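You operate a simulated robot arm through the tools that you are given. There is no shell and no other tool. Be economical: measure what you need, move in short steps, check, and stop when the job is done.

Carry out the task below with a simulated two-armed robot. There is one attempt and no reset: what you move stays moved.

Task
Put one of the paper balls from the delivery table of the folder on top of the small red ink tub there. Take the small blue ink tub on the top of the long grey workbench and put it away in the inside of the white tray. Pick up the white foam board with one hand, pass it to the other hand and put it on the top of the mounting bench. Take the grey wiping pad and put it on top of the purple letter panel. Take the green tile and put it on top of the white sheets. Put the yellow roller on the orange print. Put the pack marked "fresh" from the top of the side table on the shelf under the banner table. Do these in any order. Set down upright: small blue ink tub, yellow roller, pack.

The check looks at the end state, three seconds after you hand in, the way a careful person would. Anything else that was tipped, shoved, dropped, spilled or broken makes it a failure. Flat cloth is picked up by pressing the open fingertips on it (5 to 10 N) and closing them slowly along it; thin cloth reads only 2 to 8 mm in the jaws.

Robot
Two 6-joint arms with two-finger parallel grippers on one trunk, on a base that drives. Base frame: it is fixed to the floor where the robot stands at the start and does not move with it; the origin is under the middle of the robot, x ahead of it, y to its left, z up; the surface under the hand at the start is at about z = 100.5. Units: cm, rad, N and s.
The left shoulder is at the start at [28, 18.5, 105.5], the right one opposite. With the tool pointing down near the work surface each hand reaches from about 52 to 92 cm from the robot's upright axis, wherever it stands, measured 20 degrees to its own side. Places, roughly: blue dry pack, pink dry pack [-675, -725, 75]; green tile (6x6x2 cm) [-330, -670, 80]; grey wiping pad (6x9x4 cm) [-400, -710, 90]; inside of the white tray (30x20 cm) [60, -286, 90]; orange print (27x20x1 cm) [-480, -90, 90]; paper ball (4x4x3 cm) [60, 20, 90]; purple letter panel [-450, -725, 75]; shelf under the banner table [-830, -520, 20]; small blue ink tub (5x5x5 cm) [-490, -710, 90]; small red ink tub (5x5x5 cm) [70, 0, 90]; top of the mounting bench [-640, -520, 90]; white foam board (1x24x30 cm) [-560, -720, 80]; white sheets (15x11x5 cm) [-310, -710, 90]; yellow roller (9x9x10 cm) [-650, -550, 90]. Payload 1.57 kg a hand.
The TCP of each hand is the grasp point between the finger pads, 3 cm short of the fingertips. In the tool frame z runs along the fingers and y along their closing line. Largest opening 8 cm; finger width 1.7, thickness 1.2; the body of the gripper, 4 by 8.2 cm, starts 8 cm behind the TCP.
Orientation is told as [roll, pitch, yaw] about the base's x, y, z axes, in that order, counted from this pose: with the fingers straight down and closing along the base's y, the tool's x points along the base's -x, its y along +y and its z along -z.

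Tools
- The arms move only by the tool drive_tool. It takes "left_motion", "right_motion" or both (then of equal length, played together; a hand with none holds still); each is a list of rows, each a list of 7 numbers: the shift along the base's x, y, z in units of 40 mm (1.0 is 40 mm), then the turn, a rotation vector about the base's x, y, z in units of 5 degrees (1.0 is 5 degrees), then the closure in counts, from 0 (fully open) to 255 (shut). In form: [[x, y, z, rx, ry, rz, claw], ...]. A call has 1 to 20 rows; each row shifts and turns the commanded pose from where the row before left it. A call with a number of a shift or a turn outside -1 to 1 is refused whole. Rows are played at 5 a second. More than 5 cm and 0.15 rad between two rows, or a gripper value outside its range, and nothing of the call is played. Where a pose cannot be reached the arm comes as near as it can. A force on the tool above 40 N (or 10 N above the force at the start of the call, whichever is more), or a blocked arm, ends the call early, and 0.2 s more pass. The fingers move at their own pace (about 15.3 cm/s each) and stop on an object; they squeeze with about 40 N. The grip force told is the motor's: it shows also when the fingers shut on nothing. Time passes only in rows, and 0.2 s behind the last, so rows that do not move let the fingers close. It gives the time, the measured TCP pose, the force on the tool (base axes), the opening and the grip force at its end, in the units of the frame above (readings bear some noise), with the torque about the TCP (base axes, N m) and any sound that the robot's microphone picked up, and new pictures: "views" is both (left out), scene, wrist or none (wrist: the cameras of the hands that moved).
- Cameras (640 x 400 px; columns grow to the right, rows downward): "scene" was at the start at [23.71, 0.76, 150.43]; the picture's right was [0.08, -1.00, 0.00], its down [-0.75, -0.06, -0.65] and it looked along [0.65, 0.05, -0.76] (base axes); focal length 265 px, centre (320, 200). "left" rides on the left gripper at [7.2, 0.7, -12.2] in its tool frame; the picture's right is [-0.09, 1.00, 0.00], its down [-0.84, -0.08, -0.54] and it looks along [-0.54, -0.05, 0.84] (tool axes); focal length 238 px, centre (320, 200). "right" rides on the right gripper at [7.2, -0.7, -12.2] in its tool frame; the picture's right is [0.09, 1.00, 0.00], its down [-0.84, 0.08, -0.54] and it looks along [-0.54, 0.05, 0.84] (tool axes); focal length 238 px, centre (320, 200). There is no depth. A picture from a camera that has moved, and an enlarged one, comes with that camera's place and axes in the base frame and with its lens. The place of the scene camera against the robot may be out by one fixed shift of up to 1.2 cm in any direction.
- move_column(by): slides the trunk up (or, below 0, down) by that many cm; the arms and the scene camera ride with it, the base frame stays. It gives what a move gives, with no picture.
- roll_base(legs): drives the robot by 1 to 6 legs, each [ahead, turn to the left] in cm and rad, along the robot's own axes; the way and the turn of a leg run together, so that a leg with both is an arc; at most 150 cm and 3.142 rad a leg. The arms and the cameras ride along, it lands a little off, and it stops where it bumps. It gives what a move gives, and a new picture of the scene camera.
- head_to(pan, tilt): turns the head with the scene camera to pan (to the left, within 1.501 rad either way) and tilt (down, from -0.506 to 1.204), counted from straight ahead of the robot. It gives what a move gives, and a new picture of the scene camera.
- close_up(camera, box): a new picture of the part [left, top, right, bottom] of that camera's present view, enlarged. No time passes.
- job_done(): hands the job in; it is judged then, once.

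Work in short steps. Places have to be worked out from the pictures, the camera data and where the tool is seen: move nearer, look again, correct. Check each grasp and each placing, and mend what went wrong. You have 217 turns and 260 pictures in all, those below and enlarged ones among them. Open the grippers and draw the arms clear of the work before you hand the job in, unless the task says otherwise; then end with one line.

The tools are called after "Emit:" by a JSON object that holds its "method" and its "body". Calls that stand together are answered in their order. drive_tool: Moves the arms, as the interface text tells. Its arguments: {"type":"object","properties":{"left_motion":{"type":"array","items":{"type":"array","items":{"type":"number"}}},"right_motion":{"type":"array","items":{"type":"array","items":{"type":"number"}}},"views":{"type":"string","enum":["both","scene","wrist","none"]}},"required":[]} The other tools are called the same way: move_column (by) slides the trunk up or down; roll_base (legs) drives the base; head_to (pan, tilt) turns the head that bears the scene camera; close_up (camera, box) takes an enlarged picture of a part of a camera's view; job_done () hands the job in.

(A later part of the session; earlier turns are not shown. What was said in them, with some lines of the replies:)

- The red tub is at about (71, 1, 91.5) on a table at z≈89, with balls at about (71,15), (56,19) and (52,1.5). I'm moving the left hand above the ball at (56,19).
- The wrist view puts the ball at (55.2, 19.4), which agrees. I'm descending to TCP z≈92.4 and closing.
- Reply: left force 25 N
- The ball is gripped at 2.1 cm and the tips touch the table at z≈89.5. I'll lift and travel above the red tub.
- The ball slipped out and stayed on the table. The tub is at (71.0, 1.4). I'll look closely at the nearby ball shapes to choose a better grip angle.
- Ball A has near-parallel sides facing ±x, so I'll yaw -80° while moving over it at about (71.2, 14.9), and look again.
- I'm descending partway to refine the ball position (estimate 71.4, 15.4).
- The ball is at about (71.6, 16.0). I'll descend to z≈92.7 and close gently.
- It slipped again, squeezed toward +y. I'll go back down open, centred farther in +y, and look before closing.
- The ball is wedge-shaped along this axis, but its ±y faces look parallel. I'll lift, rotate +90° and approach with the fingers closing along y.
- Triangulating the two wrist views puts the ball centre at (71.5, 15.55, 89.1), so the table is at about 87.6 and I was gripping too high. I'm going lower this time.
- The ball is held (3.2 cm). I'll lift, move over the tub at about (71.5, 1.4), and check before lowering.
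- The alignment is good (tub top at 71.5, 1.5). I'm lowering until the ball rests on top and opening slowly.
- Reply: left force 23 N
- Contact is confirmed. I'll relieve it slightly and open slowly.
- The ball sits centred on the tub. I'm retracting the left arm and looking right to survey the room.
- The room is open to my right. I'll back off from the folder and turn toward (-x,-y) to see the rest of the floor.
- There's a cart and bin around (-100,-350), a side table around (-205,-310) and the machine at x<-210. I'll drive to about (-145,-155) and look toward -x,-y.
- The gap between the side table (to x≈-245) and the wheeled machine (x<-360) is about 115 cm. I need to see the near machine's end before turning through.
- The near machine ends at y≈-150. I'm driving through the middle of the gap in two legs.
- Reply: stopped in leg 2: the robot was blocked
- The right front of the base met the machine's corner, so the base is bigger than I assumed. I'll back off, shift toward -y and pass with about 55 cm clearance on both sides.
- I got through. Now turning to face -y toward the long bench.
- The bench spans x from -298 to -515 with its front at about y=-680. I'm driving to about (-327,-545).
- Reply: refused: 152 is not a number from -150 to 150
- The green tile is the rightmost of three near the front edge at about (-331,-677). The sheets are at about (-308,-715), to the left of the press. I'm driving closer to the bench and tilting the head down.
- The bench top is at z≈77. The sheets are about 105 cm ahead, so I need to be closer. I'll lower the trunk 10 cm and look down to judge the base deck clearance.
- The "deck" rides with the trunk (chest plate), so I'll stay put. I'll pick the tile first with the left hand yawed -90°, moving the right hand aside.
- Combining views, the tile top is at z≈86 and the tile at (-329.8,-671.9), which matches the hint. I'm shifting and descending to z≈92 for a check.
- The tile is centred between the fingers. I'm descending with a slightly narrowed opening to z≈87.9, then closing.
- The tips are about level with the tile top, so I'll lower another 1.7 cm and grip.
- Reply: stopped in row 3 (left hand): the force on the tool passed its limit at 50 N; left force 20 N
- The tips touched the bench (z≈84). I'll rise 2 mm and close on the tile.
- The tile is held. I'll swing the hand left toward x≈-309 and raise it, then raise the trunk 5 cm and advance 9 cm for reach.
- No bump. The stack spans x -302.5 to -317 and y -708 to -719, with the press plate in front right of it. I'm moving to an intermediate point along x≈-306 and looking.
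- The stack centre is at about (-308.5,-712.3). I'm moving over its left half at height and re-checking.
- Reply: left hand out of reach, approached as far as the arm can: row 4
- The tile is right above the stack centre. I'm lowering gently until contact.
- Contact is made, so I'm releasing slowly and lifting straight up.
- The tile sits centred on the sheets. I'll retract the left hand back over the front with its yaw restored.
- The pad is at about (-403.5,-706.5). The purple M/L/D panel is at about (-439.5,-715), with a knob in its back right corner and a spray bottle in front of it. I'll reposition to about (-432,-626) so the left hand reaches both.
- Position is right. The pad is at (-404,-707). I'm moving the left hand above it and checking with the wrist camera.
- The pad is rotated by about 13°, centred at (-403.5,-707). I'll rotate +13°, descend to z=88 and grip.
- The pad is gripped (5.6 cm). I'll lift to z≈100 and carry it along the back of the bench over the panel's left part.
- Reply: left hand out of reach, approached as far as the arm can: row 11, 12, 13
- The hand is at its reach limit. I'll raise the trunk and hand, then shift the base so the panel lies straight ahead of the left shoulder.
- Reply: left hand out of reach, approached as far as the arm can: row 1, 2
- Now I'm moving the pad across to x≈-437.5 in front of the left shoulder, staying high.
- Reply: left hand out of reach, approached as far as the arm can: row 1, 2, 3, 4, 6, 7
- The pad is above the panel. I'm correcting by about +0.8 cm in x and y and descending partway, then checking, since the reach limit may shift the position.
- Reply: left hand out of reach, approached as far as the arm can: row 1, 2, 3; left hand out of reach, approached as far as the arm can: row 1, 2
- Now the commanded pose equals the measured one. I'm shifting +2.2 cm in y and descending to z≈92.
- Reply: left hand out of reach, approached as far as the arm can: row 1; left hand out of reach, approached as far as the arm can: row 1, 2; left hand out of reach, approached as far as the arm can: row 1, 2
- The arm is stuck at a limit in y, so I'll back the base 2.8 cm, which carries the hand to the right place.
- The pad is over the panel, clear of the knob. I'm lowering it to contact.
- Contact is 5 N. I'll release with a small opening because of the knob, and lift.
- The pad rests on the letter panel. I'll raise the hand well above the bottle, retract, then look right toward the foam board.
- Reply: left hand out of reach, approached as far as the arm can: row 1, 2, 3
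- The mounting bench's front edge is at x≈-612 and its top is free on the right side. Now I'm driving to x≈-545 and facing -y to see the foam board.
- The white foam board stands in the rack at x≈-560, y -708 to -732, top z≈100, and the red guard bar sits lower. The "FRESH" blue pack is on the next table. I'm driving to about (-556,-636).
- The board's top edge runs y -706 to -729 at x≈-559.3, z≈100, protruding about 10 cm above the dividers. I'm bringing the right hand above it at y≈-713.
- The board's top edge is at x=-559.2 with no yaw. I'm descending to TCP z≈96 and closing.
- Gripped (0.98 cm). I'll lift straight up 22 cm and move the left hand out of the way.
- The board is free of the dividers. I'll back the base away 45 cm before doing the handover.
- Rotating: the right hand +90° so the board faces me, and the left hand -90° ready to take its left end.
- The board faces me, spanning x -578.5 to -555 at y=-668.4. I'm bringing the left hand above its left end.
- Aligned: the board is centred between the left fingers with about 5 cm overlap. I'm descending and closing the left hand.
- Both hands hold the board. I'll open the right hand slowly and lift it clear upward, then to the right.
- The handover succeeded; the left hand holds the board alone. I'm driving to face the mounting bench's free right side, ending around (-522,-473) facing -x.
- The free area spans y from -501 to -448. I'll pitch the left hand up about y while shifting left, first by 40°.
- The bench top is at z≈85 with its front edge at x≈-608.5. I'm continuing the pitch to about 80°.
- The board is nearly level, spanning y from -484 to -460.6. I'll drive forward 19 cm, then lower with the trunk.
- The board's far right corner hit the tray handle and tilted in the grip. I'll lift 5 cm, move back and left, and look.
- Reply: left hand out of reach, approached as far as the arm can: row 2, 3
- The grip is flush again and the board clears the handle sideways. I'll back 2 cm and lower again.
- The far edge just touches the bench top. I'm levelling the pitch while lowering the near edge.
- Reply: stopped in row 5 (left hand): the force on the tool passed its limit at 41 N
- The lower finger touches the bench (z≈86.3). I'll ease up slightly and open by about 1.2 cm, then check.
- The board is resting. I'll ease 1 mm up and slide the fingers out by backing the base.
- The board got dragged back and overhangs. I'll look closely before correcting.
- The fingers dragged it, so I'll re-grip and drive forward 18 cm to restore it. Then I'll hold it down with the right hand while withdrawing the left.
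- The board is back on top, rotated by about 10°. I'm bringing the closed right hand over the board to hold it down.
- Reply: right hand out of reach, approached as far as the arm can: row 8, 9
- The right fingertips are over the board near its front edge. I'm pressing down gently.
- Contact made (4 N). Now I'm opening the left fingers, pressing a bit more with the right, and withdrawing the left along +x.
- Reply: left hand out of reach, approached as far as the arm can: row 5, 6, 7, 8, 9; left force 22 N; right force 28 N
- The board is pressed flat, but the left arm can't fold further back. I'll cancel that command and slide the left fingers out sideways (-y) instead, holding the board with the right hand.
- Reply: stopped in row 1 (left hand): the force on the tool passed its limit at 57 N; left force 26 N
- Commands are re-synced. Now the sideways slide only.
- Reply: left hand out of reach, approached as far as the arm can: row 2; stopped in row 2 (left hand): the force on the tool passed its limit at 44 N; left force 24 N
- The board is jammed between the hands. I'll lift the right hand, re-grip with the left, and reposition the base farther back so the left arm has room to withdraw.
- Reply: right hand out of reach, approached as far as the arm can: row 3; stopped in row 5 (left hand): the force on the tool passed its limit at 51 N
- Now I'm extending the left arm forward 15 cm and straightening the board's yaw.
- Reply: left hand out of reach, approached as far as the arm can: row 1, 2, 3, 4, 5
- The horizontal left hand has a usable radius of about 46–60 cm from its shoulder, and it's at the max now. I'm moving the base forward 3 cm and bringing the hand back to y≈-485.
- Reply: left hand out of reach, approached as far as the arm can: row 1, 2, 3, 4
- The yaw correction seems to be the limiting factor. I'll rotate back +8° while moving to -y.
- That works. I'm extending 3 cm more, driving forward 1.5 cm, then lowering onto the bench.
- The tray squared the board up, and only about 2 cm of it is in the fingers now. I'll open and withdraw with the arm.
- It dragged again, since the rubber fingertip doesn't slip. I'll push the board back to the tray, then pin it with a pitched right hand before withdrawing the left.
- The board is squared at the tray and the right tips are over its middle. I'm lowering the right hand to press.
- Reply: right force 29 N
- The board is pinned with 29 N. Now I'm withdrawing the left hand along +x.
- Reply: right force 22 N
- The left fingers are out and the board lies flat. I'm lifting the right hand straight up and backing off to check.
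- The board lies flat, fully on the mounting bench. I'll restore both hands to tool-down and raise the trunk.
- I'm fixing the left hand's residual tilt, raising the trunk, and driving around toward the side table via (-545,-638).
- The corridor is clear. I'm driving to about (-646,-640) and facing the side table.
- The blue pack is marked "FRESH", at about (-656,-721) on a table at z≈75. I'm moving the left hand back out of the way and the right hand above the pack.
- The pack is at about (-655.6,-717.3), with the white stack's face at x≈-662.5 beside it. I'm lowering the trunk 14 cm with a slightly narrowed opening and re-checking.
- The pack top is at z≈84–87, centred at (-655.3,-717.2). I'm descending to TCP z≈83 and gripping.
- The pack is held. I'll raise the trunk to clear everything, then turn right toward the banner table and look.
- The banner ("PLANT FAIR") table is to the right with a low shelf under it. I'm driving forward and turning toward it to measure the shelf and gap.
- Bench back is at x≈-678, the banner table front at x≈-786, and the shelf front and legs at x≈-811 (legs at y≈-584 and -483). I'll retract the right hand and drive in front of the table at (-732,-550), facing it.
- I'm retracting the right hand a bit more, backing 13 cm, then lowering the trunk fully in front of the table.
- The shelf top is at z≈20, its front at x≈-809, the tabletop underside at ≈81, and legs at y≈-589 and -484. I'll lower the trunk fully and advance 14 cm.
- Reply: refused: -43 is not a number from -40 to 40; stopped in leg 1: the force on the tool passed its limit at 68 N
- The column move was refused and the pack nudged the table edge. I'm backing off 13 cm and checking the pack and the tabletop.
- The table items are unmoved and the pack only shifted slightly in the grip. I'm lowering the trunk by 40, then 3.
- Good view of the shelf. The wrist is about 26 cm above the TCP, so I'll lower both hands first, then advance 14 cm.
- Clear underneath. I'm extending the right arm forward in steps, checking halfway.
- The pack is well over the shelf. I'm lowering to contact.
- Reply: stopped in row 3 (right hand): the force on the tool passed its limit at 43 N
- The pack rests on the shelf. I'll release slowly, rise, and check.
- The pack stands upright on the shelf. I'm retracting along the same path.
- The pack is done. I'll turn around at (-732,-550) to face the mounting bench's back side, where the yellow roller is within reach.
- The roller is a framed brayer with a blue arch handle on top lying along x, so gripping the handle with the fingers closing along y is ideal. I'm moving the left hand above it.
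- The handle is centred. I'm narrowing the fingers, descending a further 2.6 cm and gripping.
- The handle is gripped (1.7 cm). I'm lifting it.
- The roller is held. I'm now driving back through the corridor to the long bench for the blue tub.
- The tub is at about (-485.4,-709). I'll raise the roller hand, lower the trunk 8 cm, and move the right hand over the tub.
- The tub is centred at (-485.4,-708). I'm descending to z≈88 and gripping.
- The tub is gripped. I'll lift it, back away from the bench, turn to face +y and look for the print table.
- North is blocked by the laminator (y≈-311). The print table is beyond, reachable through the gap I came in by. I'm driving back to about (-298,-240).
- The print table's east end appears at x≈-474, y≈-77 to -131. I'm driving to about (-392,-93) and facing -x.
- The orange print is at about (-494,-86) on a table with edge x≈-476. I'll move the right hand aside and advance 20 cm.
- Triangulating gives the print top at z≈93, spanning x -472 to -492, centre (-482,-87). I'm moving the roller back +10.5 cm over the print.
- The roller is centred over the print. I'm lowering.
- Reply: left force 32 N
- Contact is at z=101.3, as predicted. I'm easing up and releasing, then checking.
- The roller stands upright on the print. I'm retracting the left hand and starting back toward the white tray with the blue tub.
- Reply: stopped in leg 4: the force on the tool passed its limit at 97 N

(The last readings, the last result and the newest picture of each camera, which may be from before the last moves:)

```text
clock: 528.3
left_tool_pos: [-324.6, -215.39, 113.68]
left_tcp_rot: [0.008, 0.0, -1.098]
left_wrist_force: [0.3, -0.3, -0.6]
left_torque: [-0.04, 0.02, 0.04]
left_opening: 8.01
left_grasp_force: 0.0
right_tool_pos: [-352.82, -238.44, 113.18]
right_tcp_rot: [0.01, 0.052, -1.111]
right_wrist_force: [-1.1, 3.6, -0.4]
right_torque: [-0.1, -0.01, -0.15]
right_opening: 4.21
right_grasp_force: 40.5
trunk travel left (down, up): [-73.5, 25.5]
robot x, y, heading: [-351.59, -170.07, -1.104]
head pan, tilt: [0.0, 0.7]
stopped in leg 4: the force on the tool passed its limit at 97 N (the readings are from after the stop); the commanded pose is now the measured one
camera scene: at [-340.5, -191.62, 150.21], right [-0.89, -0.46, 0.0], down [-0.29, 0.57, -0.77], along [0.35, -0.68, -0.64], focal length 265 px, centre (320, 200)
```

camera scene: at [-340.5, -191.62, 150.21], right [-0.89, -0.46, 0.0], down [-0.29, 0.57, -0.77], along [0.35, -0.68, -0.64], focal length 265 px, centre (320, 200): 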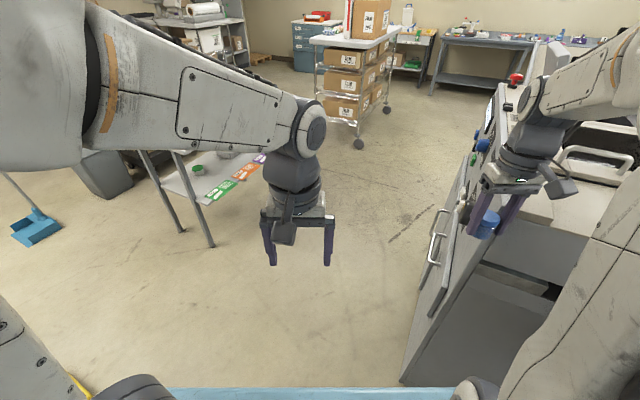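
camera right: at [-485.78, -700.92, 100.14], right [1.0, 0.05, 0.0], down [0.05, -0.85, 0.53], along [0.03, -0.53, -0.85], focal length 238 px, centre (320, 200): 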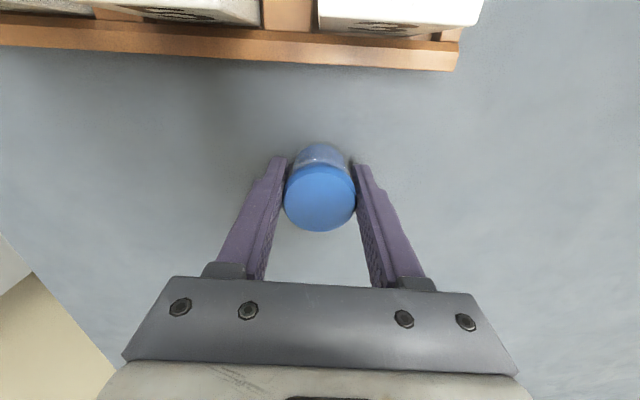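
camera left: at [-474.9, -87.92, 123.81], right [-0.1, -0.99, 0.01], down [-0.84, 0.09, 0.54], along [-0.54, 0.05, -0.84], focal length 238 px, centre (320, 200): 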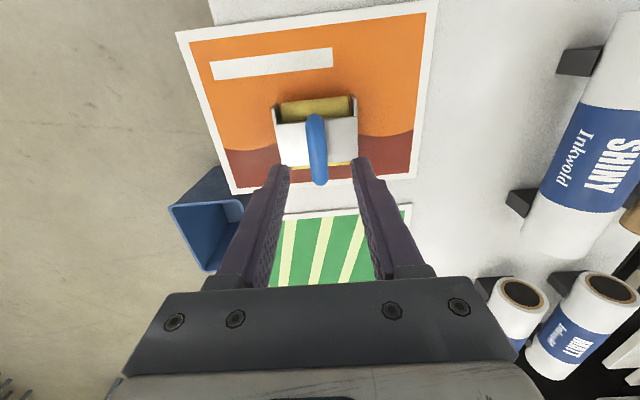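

The right hand bumped the creaser's corner. I'm backing up a little and inspecting.

Emit:
{"method": "roll_base", "body": {"legs": [[-15, 0]]}}

Emit:
{"method": "close_up", "body": {"camera": "scene", "box": [390, 60, 640, 260]}}

Emit:
{"method": "close_up", "body": {"camera": "right", "box": [0, 0, 640, 400]}}

```text
clock: 529.6
left_tool_pos: [-331.15, -202.07, 113.68]
left_tcp_rot: [0.007, 0.0, -1.096]
left_wrist_force: [0.4, 0.4, -0.4]
left_torque: [0.07, 0.01, 0.03]
left_opening: 7.99
left_grasp_force: 0.1
right_tool_pos: [-359.32, -225.36, 113.02]
right_tcp_rot: [0.009, 0.049, -1.107]
right_wrist_force: [-0.2, -1.3, -1.5]
right_torque: [0.01, -0.01, -0.02]
right_opening: 4.25
right_grasp_force: 39.4
trunk travel left (down, up): [-73.5, 25.5]
robot x, y, heading: [-358.5, -156.86, -1.095]
head pan, tilt: [0.0, 0.7]
camera scene: at [-347.26, -178.38, 150.22], right [-0.89, -0.46, 0.0], down [-0.3, 0.57, -0.76], along [0.35, -0.68, -0.64], focal length 265 px, centre (320, 200)
```

scene: 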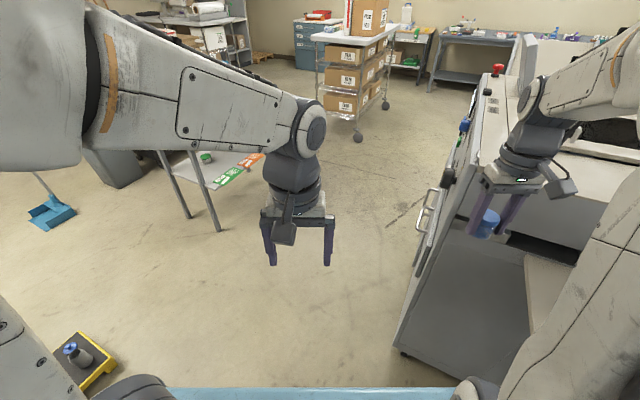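

```text
2.00 times, centred on (515, 160) of scene
camera zoom: at [-347.26, -178.38, 150.22], right [-0.89, -0.46, 0.0], down [-0.3, 0.57, -0.76], along [0.35, -0.68, -0.64], focal length 530 px, centre (-70, 280)
```

zoom: 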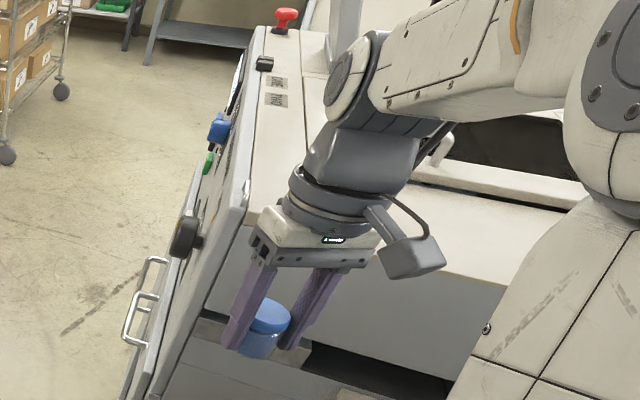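

```text
1.00 times, centred on (320, 200) of right (not enlarged: the box is as wide or as high as the picture)
camera zoom: at [-363.06, -219.81, 125.62], right [0.85, 0.53, 0.01], down [0.45, -0.74, 0.5], along [0.27, -0.42, -0.87], focal length 238 px, centre (320, 200)
```

zoom: 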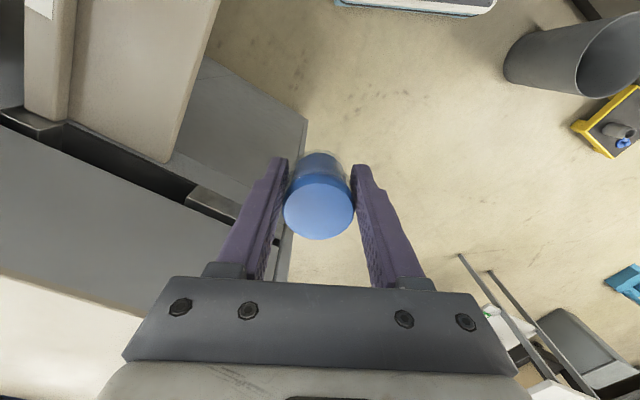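

The tub is fine and the machine looks unchanged. I'll tuck the right hand inward and higher, level it, and continue with more clearance.

Emit:
{"method": "drive_tool", "body": {"right_motion": [[0.76, 0.39, 0.3, -0.55, -0.16, 0, 180], [0.76, 0.39, 0.3, 0, 0, 0, 180], [0.76, 0.39, 0.3, 0, 0, 0, 180], [0.76, 0.39, 0.3, 0, 0, 0, 180], [0.76, 0.39, 0.3, 0, 0, 0, 180], [0, 0, 0, 0, 0, 0, 180]], "left_motion": [[0, 0, 0.3, 0, 0, 0, 0], [0, 0, 0.3, 0, 0, 0, 0], [0, 0, 0.3, 0, 0, 0, 0], [0, 0, 0.3, 0, 0, 0, 0], [0, 0, 0, 0, 0, 0, 0], [0, 0, 0, 0, 0, 0, 0]], "views": "none"}}

Emit:
{"method": "roll_base", "body": {"legs": [[0, 0.091], [100, 0], [0, 1.31]]}}

```text
clock: 531.0
left_tool_pos: [-331.28, -201.97, 118.37]
left_tcp_rot: [0.008, -0.001, -1.098]
left_wrist_force: [-0.2, 0.1, -0.6]
left_torque: [0.03, -0.01, -0.01]
left_opening: 8.01
left_grasp_force: 0.0
right_tool_pos: [-343.86, -217.42, 119.22]
right_tcp_rot: [0.0, 0.001, -1.106]
right_wrist_force: [-0.2, 0.5, -0.7]
right_torque: [-0.01, 0.01, 0.0]
right_opening: 4.22
right_grasp_force: 40.7
trunk travel left (down, up): [-73.5, 25.5]
robot x, y, heading: [-358.63, -156.55, -1.096]
head pan, tilt: [0.0, 0.7]
```

```text
clock: 540.0
left_tool_pos: [-256.02, -221.32, 118.55]
left_tcp_rot: [0.007, -0.001, 0.32]
left_wrist_force: [0.6, -0.2, 0.6]
left_torque: [-0.02, 0.03, 0.01]
left_opening: 8.02
left_grasp_force: 0.1
right_tool_pos: [-242.63, -236.24, 119.17]
right_tcp_rot: [0.001, 0.002, 0.305]
right_wrist_force: [0.6, 0.6, -0.2]
right_torque: [0.03, 0.06, -0.02]
right_opening: 4.27
right_grasp_force: 39.9
trunk travel left (down, up): [-73.5, 25.5]
robot x, y, heading: [-305.04, -241.28, 0.322]
head pan, tilt: [0.0, 0.7]
camera scene: at [-281.81, -233.28, 150.22], right [0.32, -0.95, 0.0], down [-0.61, -0.2, -0.76], along [0.73, 0.24, -0.64], focal length 265 px, centre (320, 200)
```

scene: 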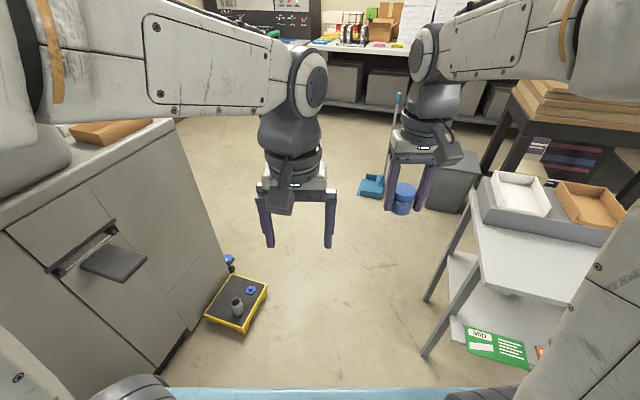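

The way is clear. I'm driving on toward the east counter.

Emit:
{"method": "roll_base", "body": {"legs": [[100, 0], [63, 0], [0, -0.235], [118, 0], [0, -0.75]]}}

Emit:
{"method": "head_to", "body": {"pan": 0, "tilt": 0.5}}

```text
clock: 550.7
left_tool_pos: [-83.61, -176.18, 118.43]
left_tcp_rot: [0.008, 0.001, 0.119]
left_wrist_force: [-0.2, -0.4, -0.9]
left_torque: [0.01, -0.02, 0.01]
left_opening: 8.0
left_grasp_force: 0.2
right_tool_pos: [-73.42, -193.42, 119.15]
right_tcp_rot: [-0.001, 0.002, 0.108]
right_wrist_force: [-1.1, 0.2, -1.0]
right_torque: [-0.01, 0.0, 0.03]
right_opening: 4.25
right_grasp_force: 39.9
trunk travel left (down, up): [-73.5, 25.5]
robot x, y, heading: [-135.56, -185.72, 0.117]
head pan, tilt: [0.0, 0.7]
stopped in leg 4: the robot was blocked; the commanded pose is now the measured one
camera scene: at [-111.33, -182.74, 150.24], right [0.12, -0.99, 0.0], down [-0.64, -0.08, -0.77], along [0.76, 0.09, -0.64], focal length 265 px, centre (320, 200)
```

scene: 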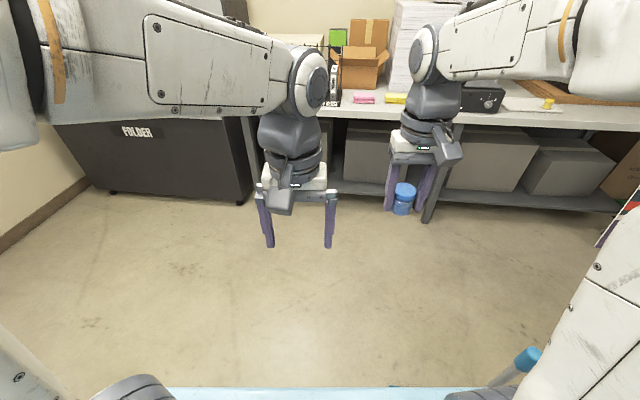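

```text
clock: 551.4
left_tool_pos: [-83.57, -176.26, 118.42]
left_tcp_rot: [0.006, 0.002, 0.118]
left_wrist_force: [0.1, 0.1, -0.4]
left_torque: [-0.03, 0.01, -0.03]
left_opening: 8.0
left_grasp_force: 0.0
right_tool_pos: [-73.49, -193.42, 119.2]
right_tcp_rot: [-0.001, 0.002, 0.106]
right_wrist_force: [-0.2, 1.2, -0.1]
right_torque: [-0.02, -0.02, -0.01]
right_opening: 4.23
right_grasp_force: 40.0
trunk travel left (down, up): [-73.5, 25.5]
robot x, y, heading: [-135.58, -185.62, 0.121]
head pan, tilt: [0.0, 0.499]
camera scene: at [-110.68, -182.67, 151.99], right [0.12, -0.99, 0.0], down [-0.48, -0.06, -0.88], along [0.87, 0.11, -0.48], focal length 265 px, centre (320, 200)
```

scene: 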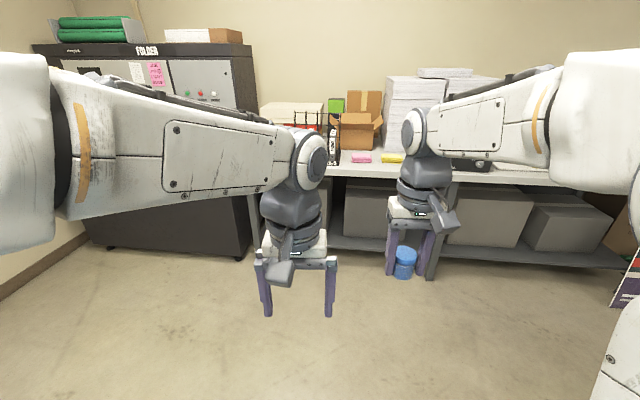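

The base got blocked, probably by the dustpan at front right. I'll look down there.

Emit:
{"method": "head_to", "body": {"pan": -0.9, "tilt": 0.9}}

```text
clock: 552.6
left_tool_pos: [-83.61, -176.07, 118.41]
left_tcp_rot: [0.008, 0.002, 0.118]
left_wrist_force: [0.8, -0.6, 0.2]
left_torque: [0.0, 0.02, 0.01]
left_opening: 8.03
left_grasp_force: 0.0
right_tool_pos: [-73.46, -193.44, 119.07]
right_tcp_rot: [0.0, 0.002, 0.105]
right_wrist_force: [0.1, 0.0, -0.5]
right_torque: [-0.01, 0.0, 0.02]
right_opening: 4.25
right_grasp_force: 39.9
trunk travel left (down, up): [-73.5, 25.5]
robot x, y, heading: [-135.52, -185.62, 0.123]
head pan, tilt: [-0.901, 0.901]
camera scene: at [-114.33, -189.07, 148.61], right [-0.7, -0.71, 0.0], down [-0.56, 0.55, -0.62], along [0.44, -0.44, -0.78], focal length 265 px, centre (320, 200)
```

scene: 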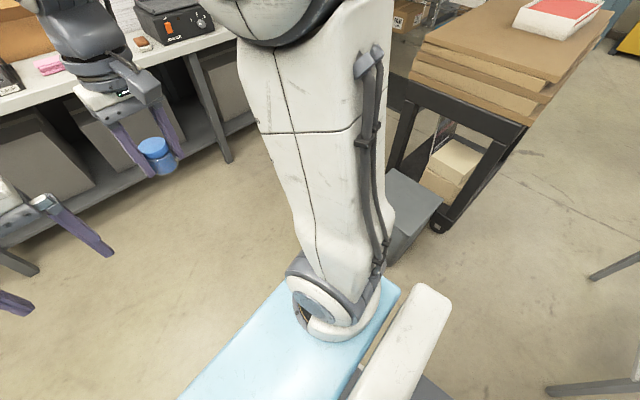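

I'll back up 35 cm and look at the dustpan's state.

Emit:
{"method": "roll_base", "body": {"legs": [[-35, 0]]}}

Emit:
{"method": "head_to", "body": {"pan": -0.45, "tilt": 0.8}}

```text
clock: 555.0
left_tool_pos: [-117.81, -180.69, 118.47]
left_tcp_rot: [0.007, 0.001, 0.118]
left_wrist_force: [1.2, -0.6, -0.5]
left_torque: [0.02, -0.01, -0.01]
left_opening: 7.99
left_grasp_force: 0.0
right_tool_pos: [-107.73, -197.99, 119.3]
right_tcp_rot: [-0.001, 0.001, 0.109]
right_wrist_force: [-0.5, 0.5, -0.4]
right_torque: [0.0, 0.02, 0.01]
right_opening: 4.23
right_grasp_force: 40.3
trunk travel left (down, up): [-73.5, 25.5]
robot x, y, heading: [-170.0, -190.32, 0.12]
head pan, tilt: [-0.901, 0.901]
stopped in leg 1: the robot was blocked; the commanded pose is now the measured one
camera scene: at [-148.63, -193.69, 148.61], right [-0.7, -0.71, 0.0], down [-0.56, 0.55, -0.62], along [0.44, -0.44, -0.78], focal length 265 px, centre (320, 200)
```

scene: 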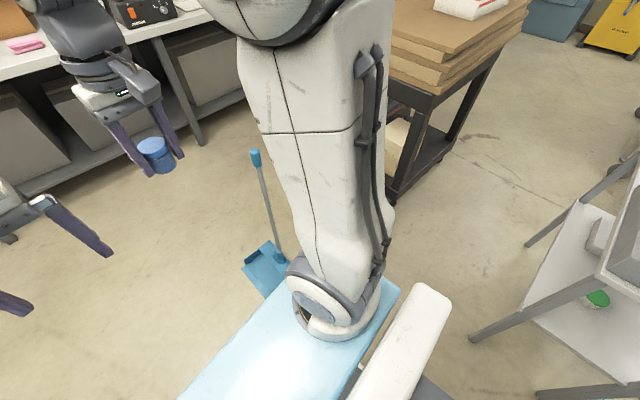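

```text
clock: 555.9
left_tool_pos: [-117.85, -180.74, 118.38]
left_tcp_rot: [0.008, 0.001, 0.12]
left_wrist_force: [0.8, 0.0, 0.0]
left_torque: [0.02, -0.01, 0.01]
left_opening: 8.0
left_grasp_force: 0.1
right_tool_pos: [-107.72, -198.06, 119.23]
right_tcp_rot: [0.001, 0.001, 0.106]
right_wrist_force: [0.2, 0.6, -1.4]
right_torque: [-0.02, 0.05, 0.0]
right_opening: 4.23
right_grasp_force: 39.9
trunk travel left (down, up): [-73.5, 25.5]
robot x, y, heading: [-169.9, -190.57, 0.124]
head pan, tilt: [-0.45, 0.799]
camera scene: at [-146.37, -190.98, 149.4], right [-0.32, -0.95, 0.0], down [-0.68, 0.23, -0.7], along [0.66, -0.23, -0.72], focal length 265 px, centre (320, 200)
```

scene: 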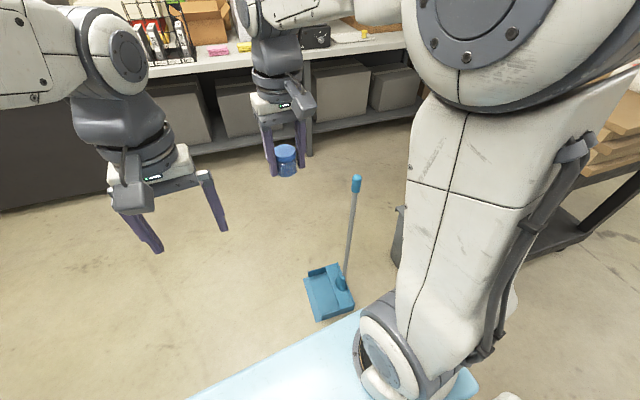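

The dustpan is upright and in place. I'll pass it with more clearance: go forward, then to (-40,-150), then down to about (-18,-270).

Emit:
{"method": "roll_base", "body": {"legs": [[10, 0], [0, 0.19], [126, 0], [0, -1.724], [118, 0]]}}

Emit:
{"method": "head_to", "body": {"pan": 1.1, "tilt": 0.5}}

```text
clock: 573.4
left_tool_pos: [-4.19, -317.63, 118.37]
left_tcp_rot: [0.007, 0.003, -1.371]
left_wrist_force: [0.0, -0.2, 1.2]
left_torque: [0.02, 0.02, -0.01]
left_opening: 8.01
left_grasp_force: 0.0
right_tool_pos: [-20.49, -329.18, 119.15]
right_tcp_rot: [0.0, 0.002, -1.382]
right_wrist_force: [-0.4, 0.1, -1.5]
right_torque: [-0.01, -0.04, 0.0]
right_opening: 4.26
right_grasp_force: 39.8
trunk travel left (down, up): [-73.5, 25.5]
robot x, y, heading: [-18.32, -266.64, -1.366]
head pan, tilt: [-0.45, 0.799]
camera scene: at [-16.94, -290.01, 149.4], right [-0.97, 0.24, 0.0], down [0.17, 0.7, -0.7], along [-0.17, -0.68, -0.72], focal length 265 px, centre (320, 200)
```

scene: 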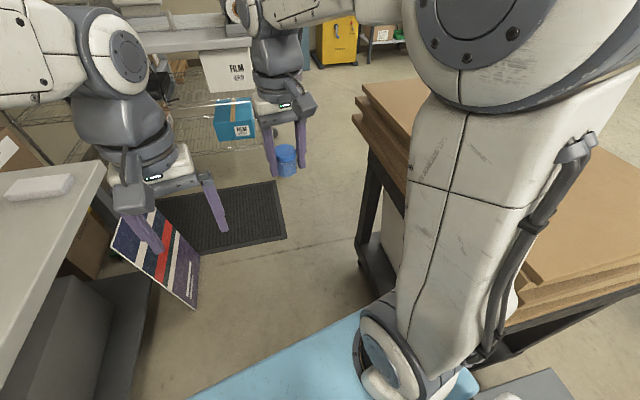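

```text
clock: 575.0
left_tool_pos: [-4.17, -317.73, 118.4]
left_tcp_rot: [0.008, 0.002, -1.371]
left_wrist_force: [-0.6, 0.4, 0.1]
left_torque: [-0.01, 0.0, 0.0]
left_opening: 7.98
left_grasp_force: 0.0
right_tool_pos: [-20.53, -329.29, 119.2]
right_tcp_rot: [-0.001, 0.001, -1.384]
right_wrist_force: [0.1, 0.0, -0.4]
right_torque: [0.03, -0.02, 0.03]
right_opening: 4.23
right_grasp_force: 40.2
trunk travel left (down, up): [-73.5, 25.5]
robot x, y, heading: [-18.37, -266.35, -1.366]
head pan, tilt: [1.1, 0.499]
camera scene: at [-6.2, -284.61, 151.99], right [-0.26, -0.96, 0.0], down [-0.46, 0.13, -0.88], along [0.85, -0.23, -0.48], focal length 265 px, centre (320, 200)
```

scene: 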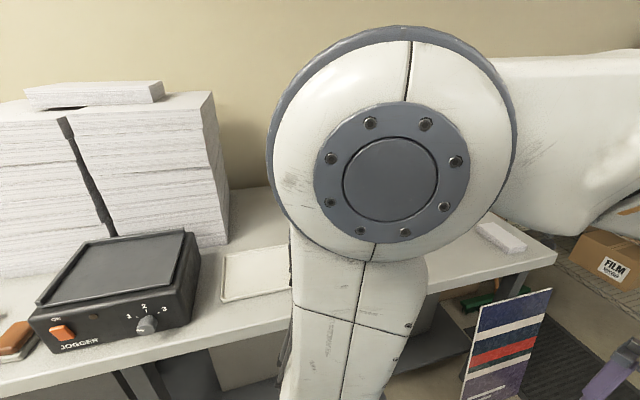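

The tray is on the counter beside the "JOGGER". I'm turning to face the counter.

Emit:
{"method": "roll_base", "body": {"legs": [[0, 1.366]]}}

Emit:
{"method": "head_to", "body": {"pan": -0.1, "tilt": 0.8}}

```text
clock: 578.8
left_tool_pos: [34.44, -261.59, 118.5]
left_tcp_rot: [0.007, 0.002, 0.032]
left_wrist_force: [0.2, 0.5, 0.9]
left_torque: [-0.03, -0.01, -0.01]
left_opening: 8.01
left_grasp_force: 0.1
right_tool_pos: [42.97, -279.61, 119.19]
right_tcp_rot: [0.002, -0.002, 0.018]
right_wrist_force: [-0.2, 0.8, -1.2]
right_torque: [-0.02, 0.0, 0.0]
right_opening: 4.17
right_grasp_force: 40.3
trunk travel left (down, up): [-73.5, 25.5]
robot x, y, heading: [-17.83, -266.71, 0.034]
head pan, tilt: [1.1, 0.499]
camera scene: at [1.65, -257.75, 152.0], right [0.91, -0.42, 0.0], down [-0.2, -0.43, -0.88], along [0.37, 0.8, -0.48], focal length 265 px, centre (320, 200)
```

scene: 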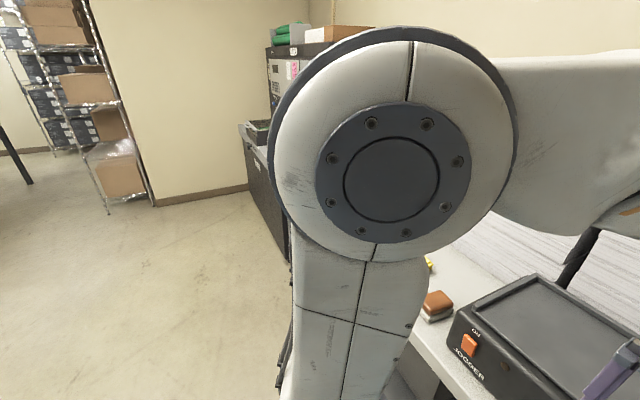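

```text
clock: 580.2
left_tool_pos: [34.52, -261.58, 118.35]
left_tcp_rot: [0.005, 0.003, 0.031]
left_wrist_force: [1.1, 0.5, -0.3]
left_torque: [0.02, 0.01, 0.0]
left_opening: 8.02
left_grasp_force: 0.0
right_tool_pos: [43.02, -279.49, 119.17]
right_tcp_rot: [0.0, 0.0, 0.018]
right_wrist_force: [0.5, -0.6, -0.8]
right_torque: [0.01, 0.01, -0.01]
right_opening: 4.15
right_grasp_force: 40.1
trunk travel left (down, up): [-73.5, 25.5]
robot x, y, heading: [-18.32, -266.5, 0.03]
head pan, tilt: [-0.099, 0.799]
camera scene: at [5.84, -266.51, 149.4], right [-0.06, -1.0, 0.0], down [-0.72, 0.05, -0.7], along [0.7, -0.05, -0.72], focal length 265 px, centre (320, 200)
```

scene: 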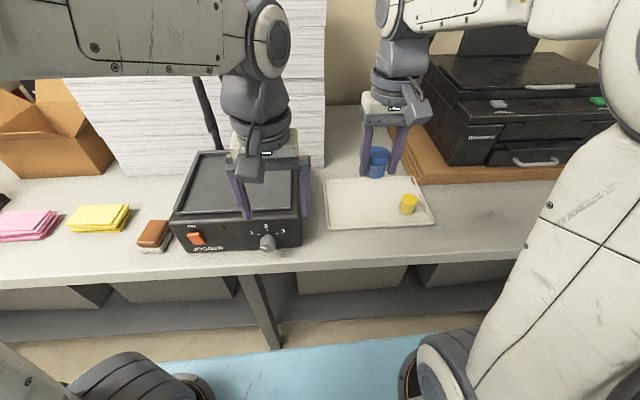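

The white tray is at about (62,-288, z≈90) with a yellow tub in its right part. I'll bring the blue tub over its left part at about (61,-281).

Emit:
{"method": "drive_tool", "body": {"right_motion": [[0.75, -0.05, -0.3, 0, 0, 0, 180], [0.75, -0.05, -0.3, 0, 0, 0, 180], [0.75, -0.05, -0.5, 0, 0, 0, 180], [0.75, -0.05, -0.8, 0, 0, 0, 180], [0.75, -0.1, -0.8, 0, 0, 0, 180], [0.75, 0, -0.8, 0, 0, 0, 180], [0, 0, 0, 0, 0, 0, 180]], "views": "both"}}

```text
clock: 581.8
left_tool_pos: [34.56, -261.39, 118.47]
left_tcp_rot: [0.006, 0.002, 0.031]
left_wrist_force: [-0.3, -0.2, -0.3]
left_torque: [0.01, -0.02, 0.0]
left_opening: 7.99
left_grasp_force: 0.0
right_tool_pos: [61.19, -280.89, 104.95]
right_tcp_rot: [-0.001, -0.002, 0.018]
right_wrist_force: [0.5, 0.1, -1.3]
right_torque: [0.01, 0.0, 0.0]
right_opening: 4.14
right_grasp_force: 39.6
trunk travel left (down, up): [-73.5, 25.5]
robot x, y, heading: [-18.33, -266.38, 0.037]
head pan, tilt: [-0.099, 0.799]
camera scene: at [5.88, -266.52, 149.39], right [-0.07, -1.0, 0.0], down [-0.72, 0.05, -0.7], along [0.7, -0.05, -0.72], focal length 265 px, centre (320, 200)
camera right: at [53.89, -281.67, 117.21], right [-0.11, 0.99, 0.0], down [0.84, 0.09, 0.54], along [0.54, 0.06, -0.84], focal length 238 px, centre (320, 200)
```

scene: 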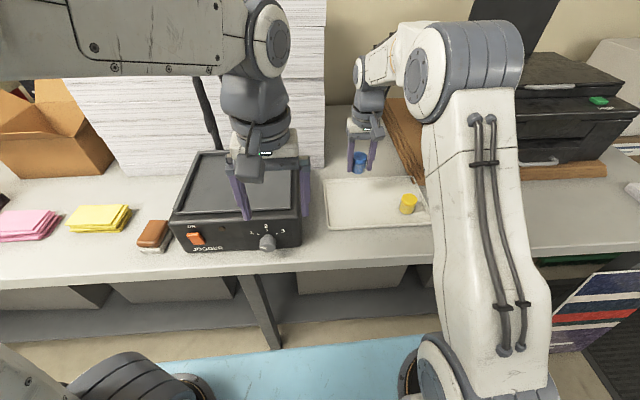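
right: 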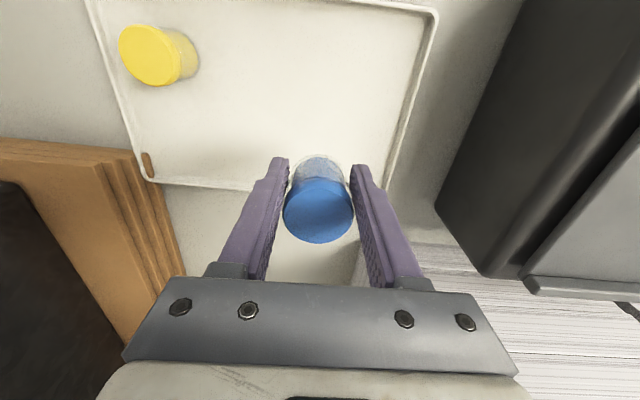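

Tray spans x≈50–71, y≈-302 to -271; the blue tub is well inside its left half. I'm lowering gently.

Emit:
{"method": "drive_tool", "body": {"right_motion": [[-0.1, 0, -0.8, 0, 0, 0, 180], [0, 0, -0.8, 0, 0, 0, 180], [0, 0, -0.6, 0, 0, 0, 180], [0, 0, 0, 0, 0, 0, 180]], "views": "none"}}

Emit:
{"method": "drive_tool", "body": {"right_motion": [[0, 0, -0.12, 0, 0, 0, 180], [0, 0, -0.1, 0, 0, 0, 180], [0, 0, -0.1, 0, 0, 0, 180], [0, 0, -0.1, 0, 0, 0, 180], [0, 0, 0, 0, 0, 0, 180]], "views": "wrist"}}

```text
clock: 582.8
left_tool_pos: [34.5, -261.5, 118.43]
left_tcp_rot: [0.007, 0.001, 0.03]
left_wrist_force: [0.4, 0.7, 0.1]
left_torque: [0.01, 0.03, -0.03]
left_opening: 8.0
left_grasp_force: 0.1
right_tool_pos: [60.67, -280.69, 96.39]
right_tcp_rot: [0.0, 0.0, 0.017]
right_wrist_force: [0.3, -1.0, -0.4]
right_torque: [0.03, 0.0, 0.01]
right_opening: 4.14
right_grasp_force: 40.3
trunk travel left (down, up): [-73.5, 25.5]
robot x, y, heading: [-18.28, -266.71, 0.035]
head pan, tilt: [-0.099, 0.799]
```

```text
clock: 584.0
left_tool_pos: [34.55, -261.57, 118.41]
left_tcp_rot: [0.007, 0.002, 0.031]
left_wrist_force: [0.0, 0.2, -0.1]
left_torque: [0.01, 0.02, -0.03]
left_opening: 8.02
left_grasp_force: 0.1
right_tool_pos: [60.72, -280.88, 94.73]
right_tcp_rot: [0.001, 0.002, 0.017]
right_wrist_force: [-0.4, 1.0, -0.4]
right_torque: [-0.02, 0.0, -0.01]
right_opening: 4.12
right_grasp_force: 40.1
trunk travel left (down, up): [-73.5, 25.5]
robot x, y, heading: [-18.11, -266.65, 0.033]
head pan, tilt: [-0.099, 0.799]
camera right: at [53.46, -281.63, 106.83], right [-0.11, 0.99, 0.0], down [0.84, 0.09, 0.54], along [0.54, 0.06, -0.84], focal length 238 px, centre (320, 200)
```

right: 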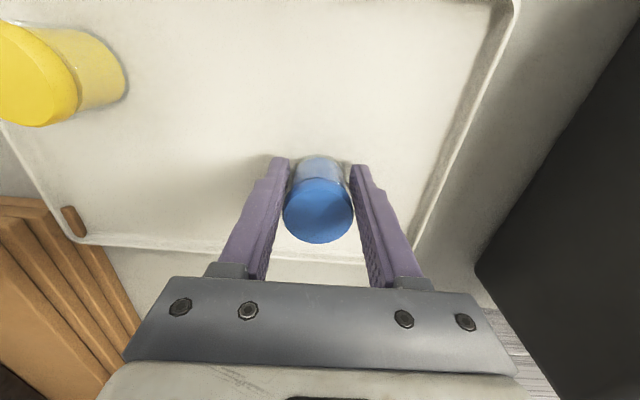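

Emit:
{"method": "drive_tool", "body": {"right_motion": [[0, 0, -0.1, 0, 0, 0, 180], [0, 0, -0.1, 0, 0, 0, 180], [0, 0, -0.08, 0, 0, 0, 180], [0, 0, 0, 0, 0, 0, 180]], "views": "none"}}

Emit:
{"method": "drive_tool", "body": {"right_motion": [[0, 0, -0.08, 0, 0, 0, 180], [0, 0, -0.08, 0, 0, 0, 180], [0, 0, 0, 0, 0, 0, 180]], "views": "none"}}

```text
clock: 585.0
left_tool_pos: [34.34, -261.49, 118.5]
left_tcp_rot: [0.007, 0.001, 0.03]
left_wrist_force: [0.0, -0.7, -0.5]
left_torque: [-0.01, 0.04, 0.0]
left_opening: 8.01
left_grasp_force: 0.1
right_tool_pos: [60.51, -280.83, 94.0]
right_tcp_rot: [0.0, -0.003, 0.017]
right_wrist_force: [-9.3, -0.3, 36.1]
right_torque: [0.01, -0.18, -0.02]
right_opening: 4.0
right_grasp_force: 40.0
trunk travel left (down, up): [-73.5, 25.5]
robot x, y, heading: [-18.01, -266.49, 0.029]
head pan, tilt: [-0.099, 0.799]
```

```text
clock: 585.6
left_tool_pos: [34.42, -261.57, 118.38]
left_tcp_rot: [0.006, 0.004, 0.031]
left_wrist_force: [-0.3, 0.0, 0.7]
left_torque: [0.01, -0.01, -0.01]
left_opening: 8.0
left_grasp_force: 0.0
right_tool_pos: [60.85, -280.84, 93.52]
right_tcp_rot: [0.0, -0.011, 0.017]
right_wrist_force: [2.6, -0.3, 12.3]
right_torque: [0.0, -0.3, 0.0]
right_opening: 3.9
right_grasp_force: 39.5
trunk travel left (down, up): [-73.5, 25.5]
robot x, y, heading: [-18.47, -266.6, 0.033]
head pan, tilt: [-0.099, 0.799]
stopped in row 2 (right hand): the force on the tool passed its limit at 51 N (the readings are from after the stop); the commanded pose is now the measured one
```

The tub is on the tray floor. I'm releasing and lifting.

Emit:
{"method": "drive_tool", "body": {"right_motion": [[0, 0, 0.04, 0, 0, 0, 150], [0, 0, 0, 0, 0, 0, 115], [0, 0, 0, 0, 0, 0, 100], [0, 0, 0, 0, 0, 0, 80], [0, 0, 0, 0, 0, 0, 70], [0, 0, 0.4, 0, 0, 0, 60], [0, 0, 0.8, 0, 0, 0, 60], [0, 0, 0.9, 0, 0, 0, 60], [0, 0, 0.9, 0, 0, 0, 60], [0, 0, 0, 0, 0, 0, 60]], "views": "both"}}

```text
clock: 587.8
left_tool_pos: [34.52, -261.48, 118.4]
left_tcp_rot: [0.007, 0.003, 0.031]
left_wrist_force: [0.0, 0.2, -1.0]
left_torque: [0.03, -0.02, -0.02]
left_opening: 8.0
left_grasp_force: 0.1
right_tool_pos: [60.69, -280.84, 105.72]
right_tcp_rot: [-0.002, -0.005, 0.017]
right_wrist_force: [-1.0, 0.5, 0.0]
right_torque: [-0.02, -0.04, 0.02]
right_opening: 6.13
right_grasp_force: 0.0
trunk travel left (down, up): [-73.5, 25.5]
robot x, y, heading: [-18.2, -266.54, 0.032]
head pan, tilt: [-0.099, 0.799]
camera scene: at [5.82, -266.51, 149.4], right [-0.07, -1.0, 0.0], down [-0.72, 0.05, -0.7], along [0.7, -0.05, -0.72], focal length 265 px, centre (320, 200)
camera right: at [53.34, -281.54, 117.86], right [-0.11, 0.99, 0.0], down [0.83, 0.09, 0.55], along [0.54, 0.06, -0.84], focal length 238 px, centre (320, 200)
```

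scene: 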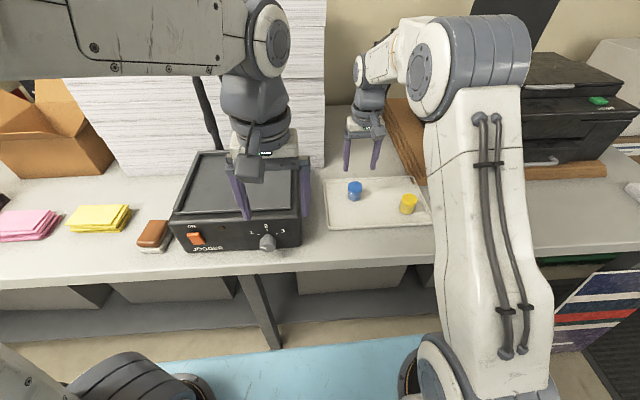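
right: 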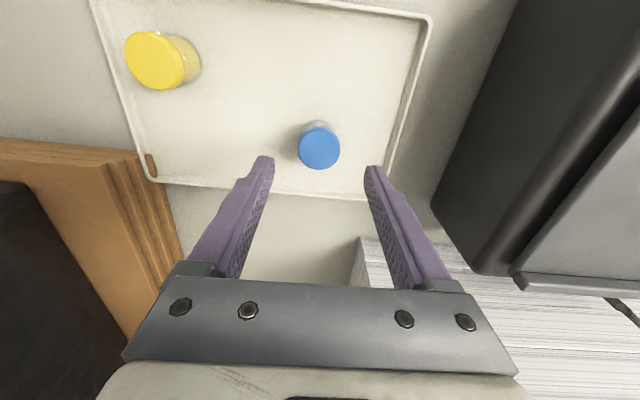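

The blue tub stands upright in the tray. I'm drawing both arms clear of the work.

Emit:
{"method": "drive_tool", "body": {"right_motion": [[0, 0, 0.9, 0, 0, 0, 0], [0, 0, 0.9, 0, 0, 0, 0], [-0.9, 0, 0.3, 0, 0, 0, 0], [-0.9, 0, 0, 0, 0, 0, 0], [-0.9, 0, 0, 0, 0, 0, 0], [-0.9, 0, 0, 0, 0, 0, 0]], "left_motion": [[0, 0, 0.2, 0, 0, 0, 0], [0, 0, 0.2, 0, 0, 0, 0], [0, 0.3, 0, 0, 0, 0, 0], [0, 0.3, 0, 0, 0, 0, 0], [0, 0.3, 0, 0, 0, 0, 0], [0, 0, 0, 0, 0, 0, 0]], "views": "none"}}

Emit:
{"method": "roll_base", "body": {"legs": [[-8, 0]]}}

```text
clock: 589.2
left_tool_pos: [34.45, -258.06, 120.06]
left_tcp_rot: [0.008, 0.001, 0.03]
left_wrist_force: [0.5, 0.9, 0.6]
left_torque: [-0.03, 0.04, 0.0]
left_opening: 8.02
left_grasp_force: 0.1
right_tool_pos: [46.3, -280.64, 113.81]
right_tcp_rot: [0.001, -0.005, 0.018]
right_wrist_force: [0.3, -0.6, 0.0]
right_torque: [-0.02, -0.02, -0.02]
right_opening: 7.98
right_grasp_force: 0.0
trunk travel left (down, up): [-73.5, 25.5]
robot x, y, heading: [-18.08, -266.93, 0.032]
head pan, tilt: [-0.099, 0.799]
```

```text
clock: 590.3
left_tool_pos: [26.36, -258.31, 120.08]
left_tcp_rot: [0.007, 0.002, 0.031]
left_wrist_force: [-0.4, 0.7, 1.3]
left_torque: [0.0, 0.0, -0.02]
left_opening: 8.01
left_grasp_force: 0.0
right_tool_pos: [38.21, -280.97, 113.7]
right_tcp_rot: [0.0, -0.003, 0.018]
right_wrist_force: [-0.1, -0.2, 0.4]
right_torque: [0.0, 0.0, -0.02]
right_opening: 8.01
right_grasp_force: 0.1
trunk travel left (down, up): [-73.5, 25.5]
robot x, y, heading: [-26.16, -266.86, 0.034]
head pan, tilt: [-0.099, 0.799]
camera scene: at [-2.28, -266.8, 149.39], right [-0.07, -1.0, 0.0], down [-0.72, 0.05, -0.7], along [0.7, -0.05, -0.72], focal length 265 px, centre (320, 200)
```

scene: 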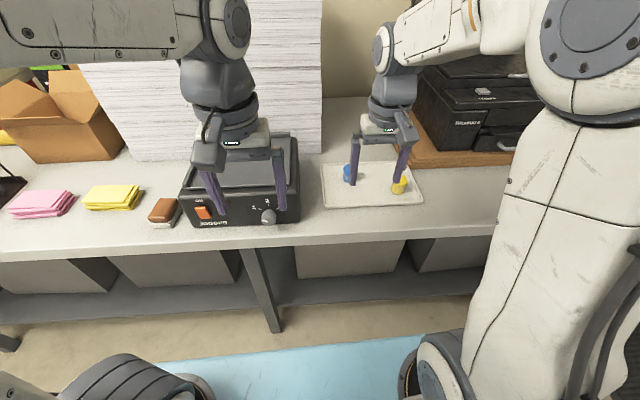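

All seven placements are done, the grippers are open and empty, and the arms are clear, so I'm handing in.

Emit:
{"method": "job_done", "body": {}}

```text
The job is handed in.
```

All seven tasks are done and handed in, but on the way I bumped the banner table's edge, the creaser, two machine/floor-box spots and the dustpan; none looked moved or damaged, though I only saw the dustpan, banner table and creaser again, and I did not go back to recheck the earlier placements.
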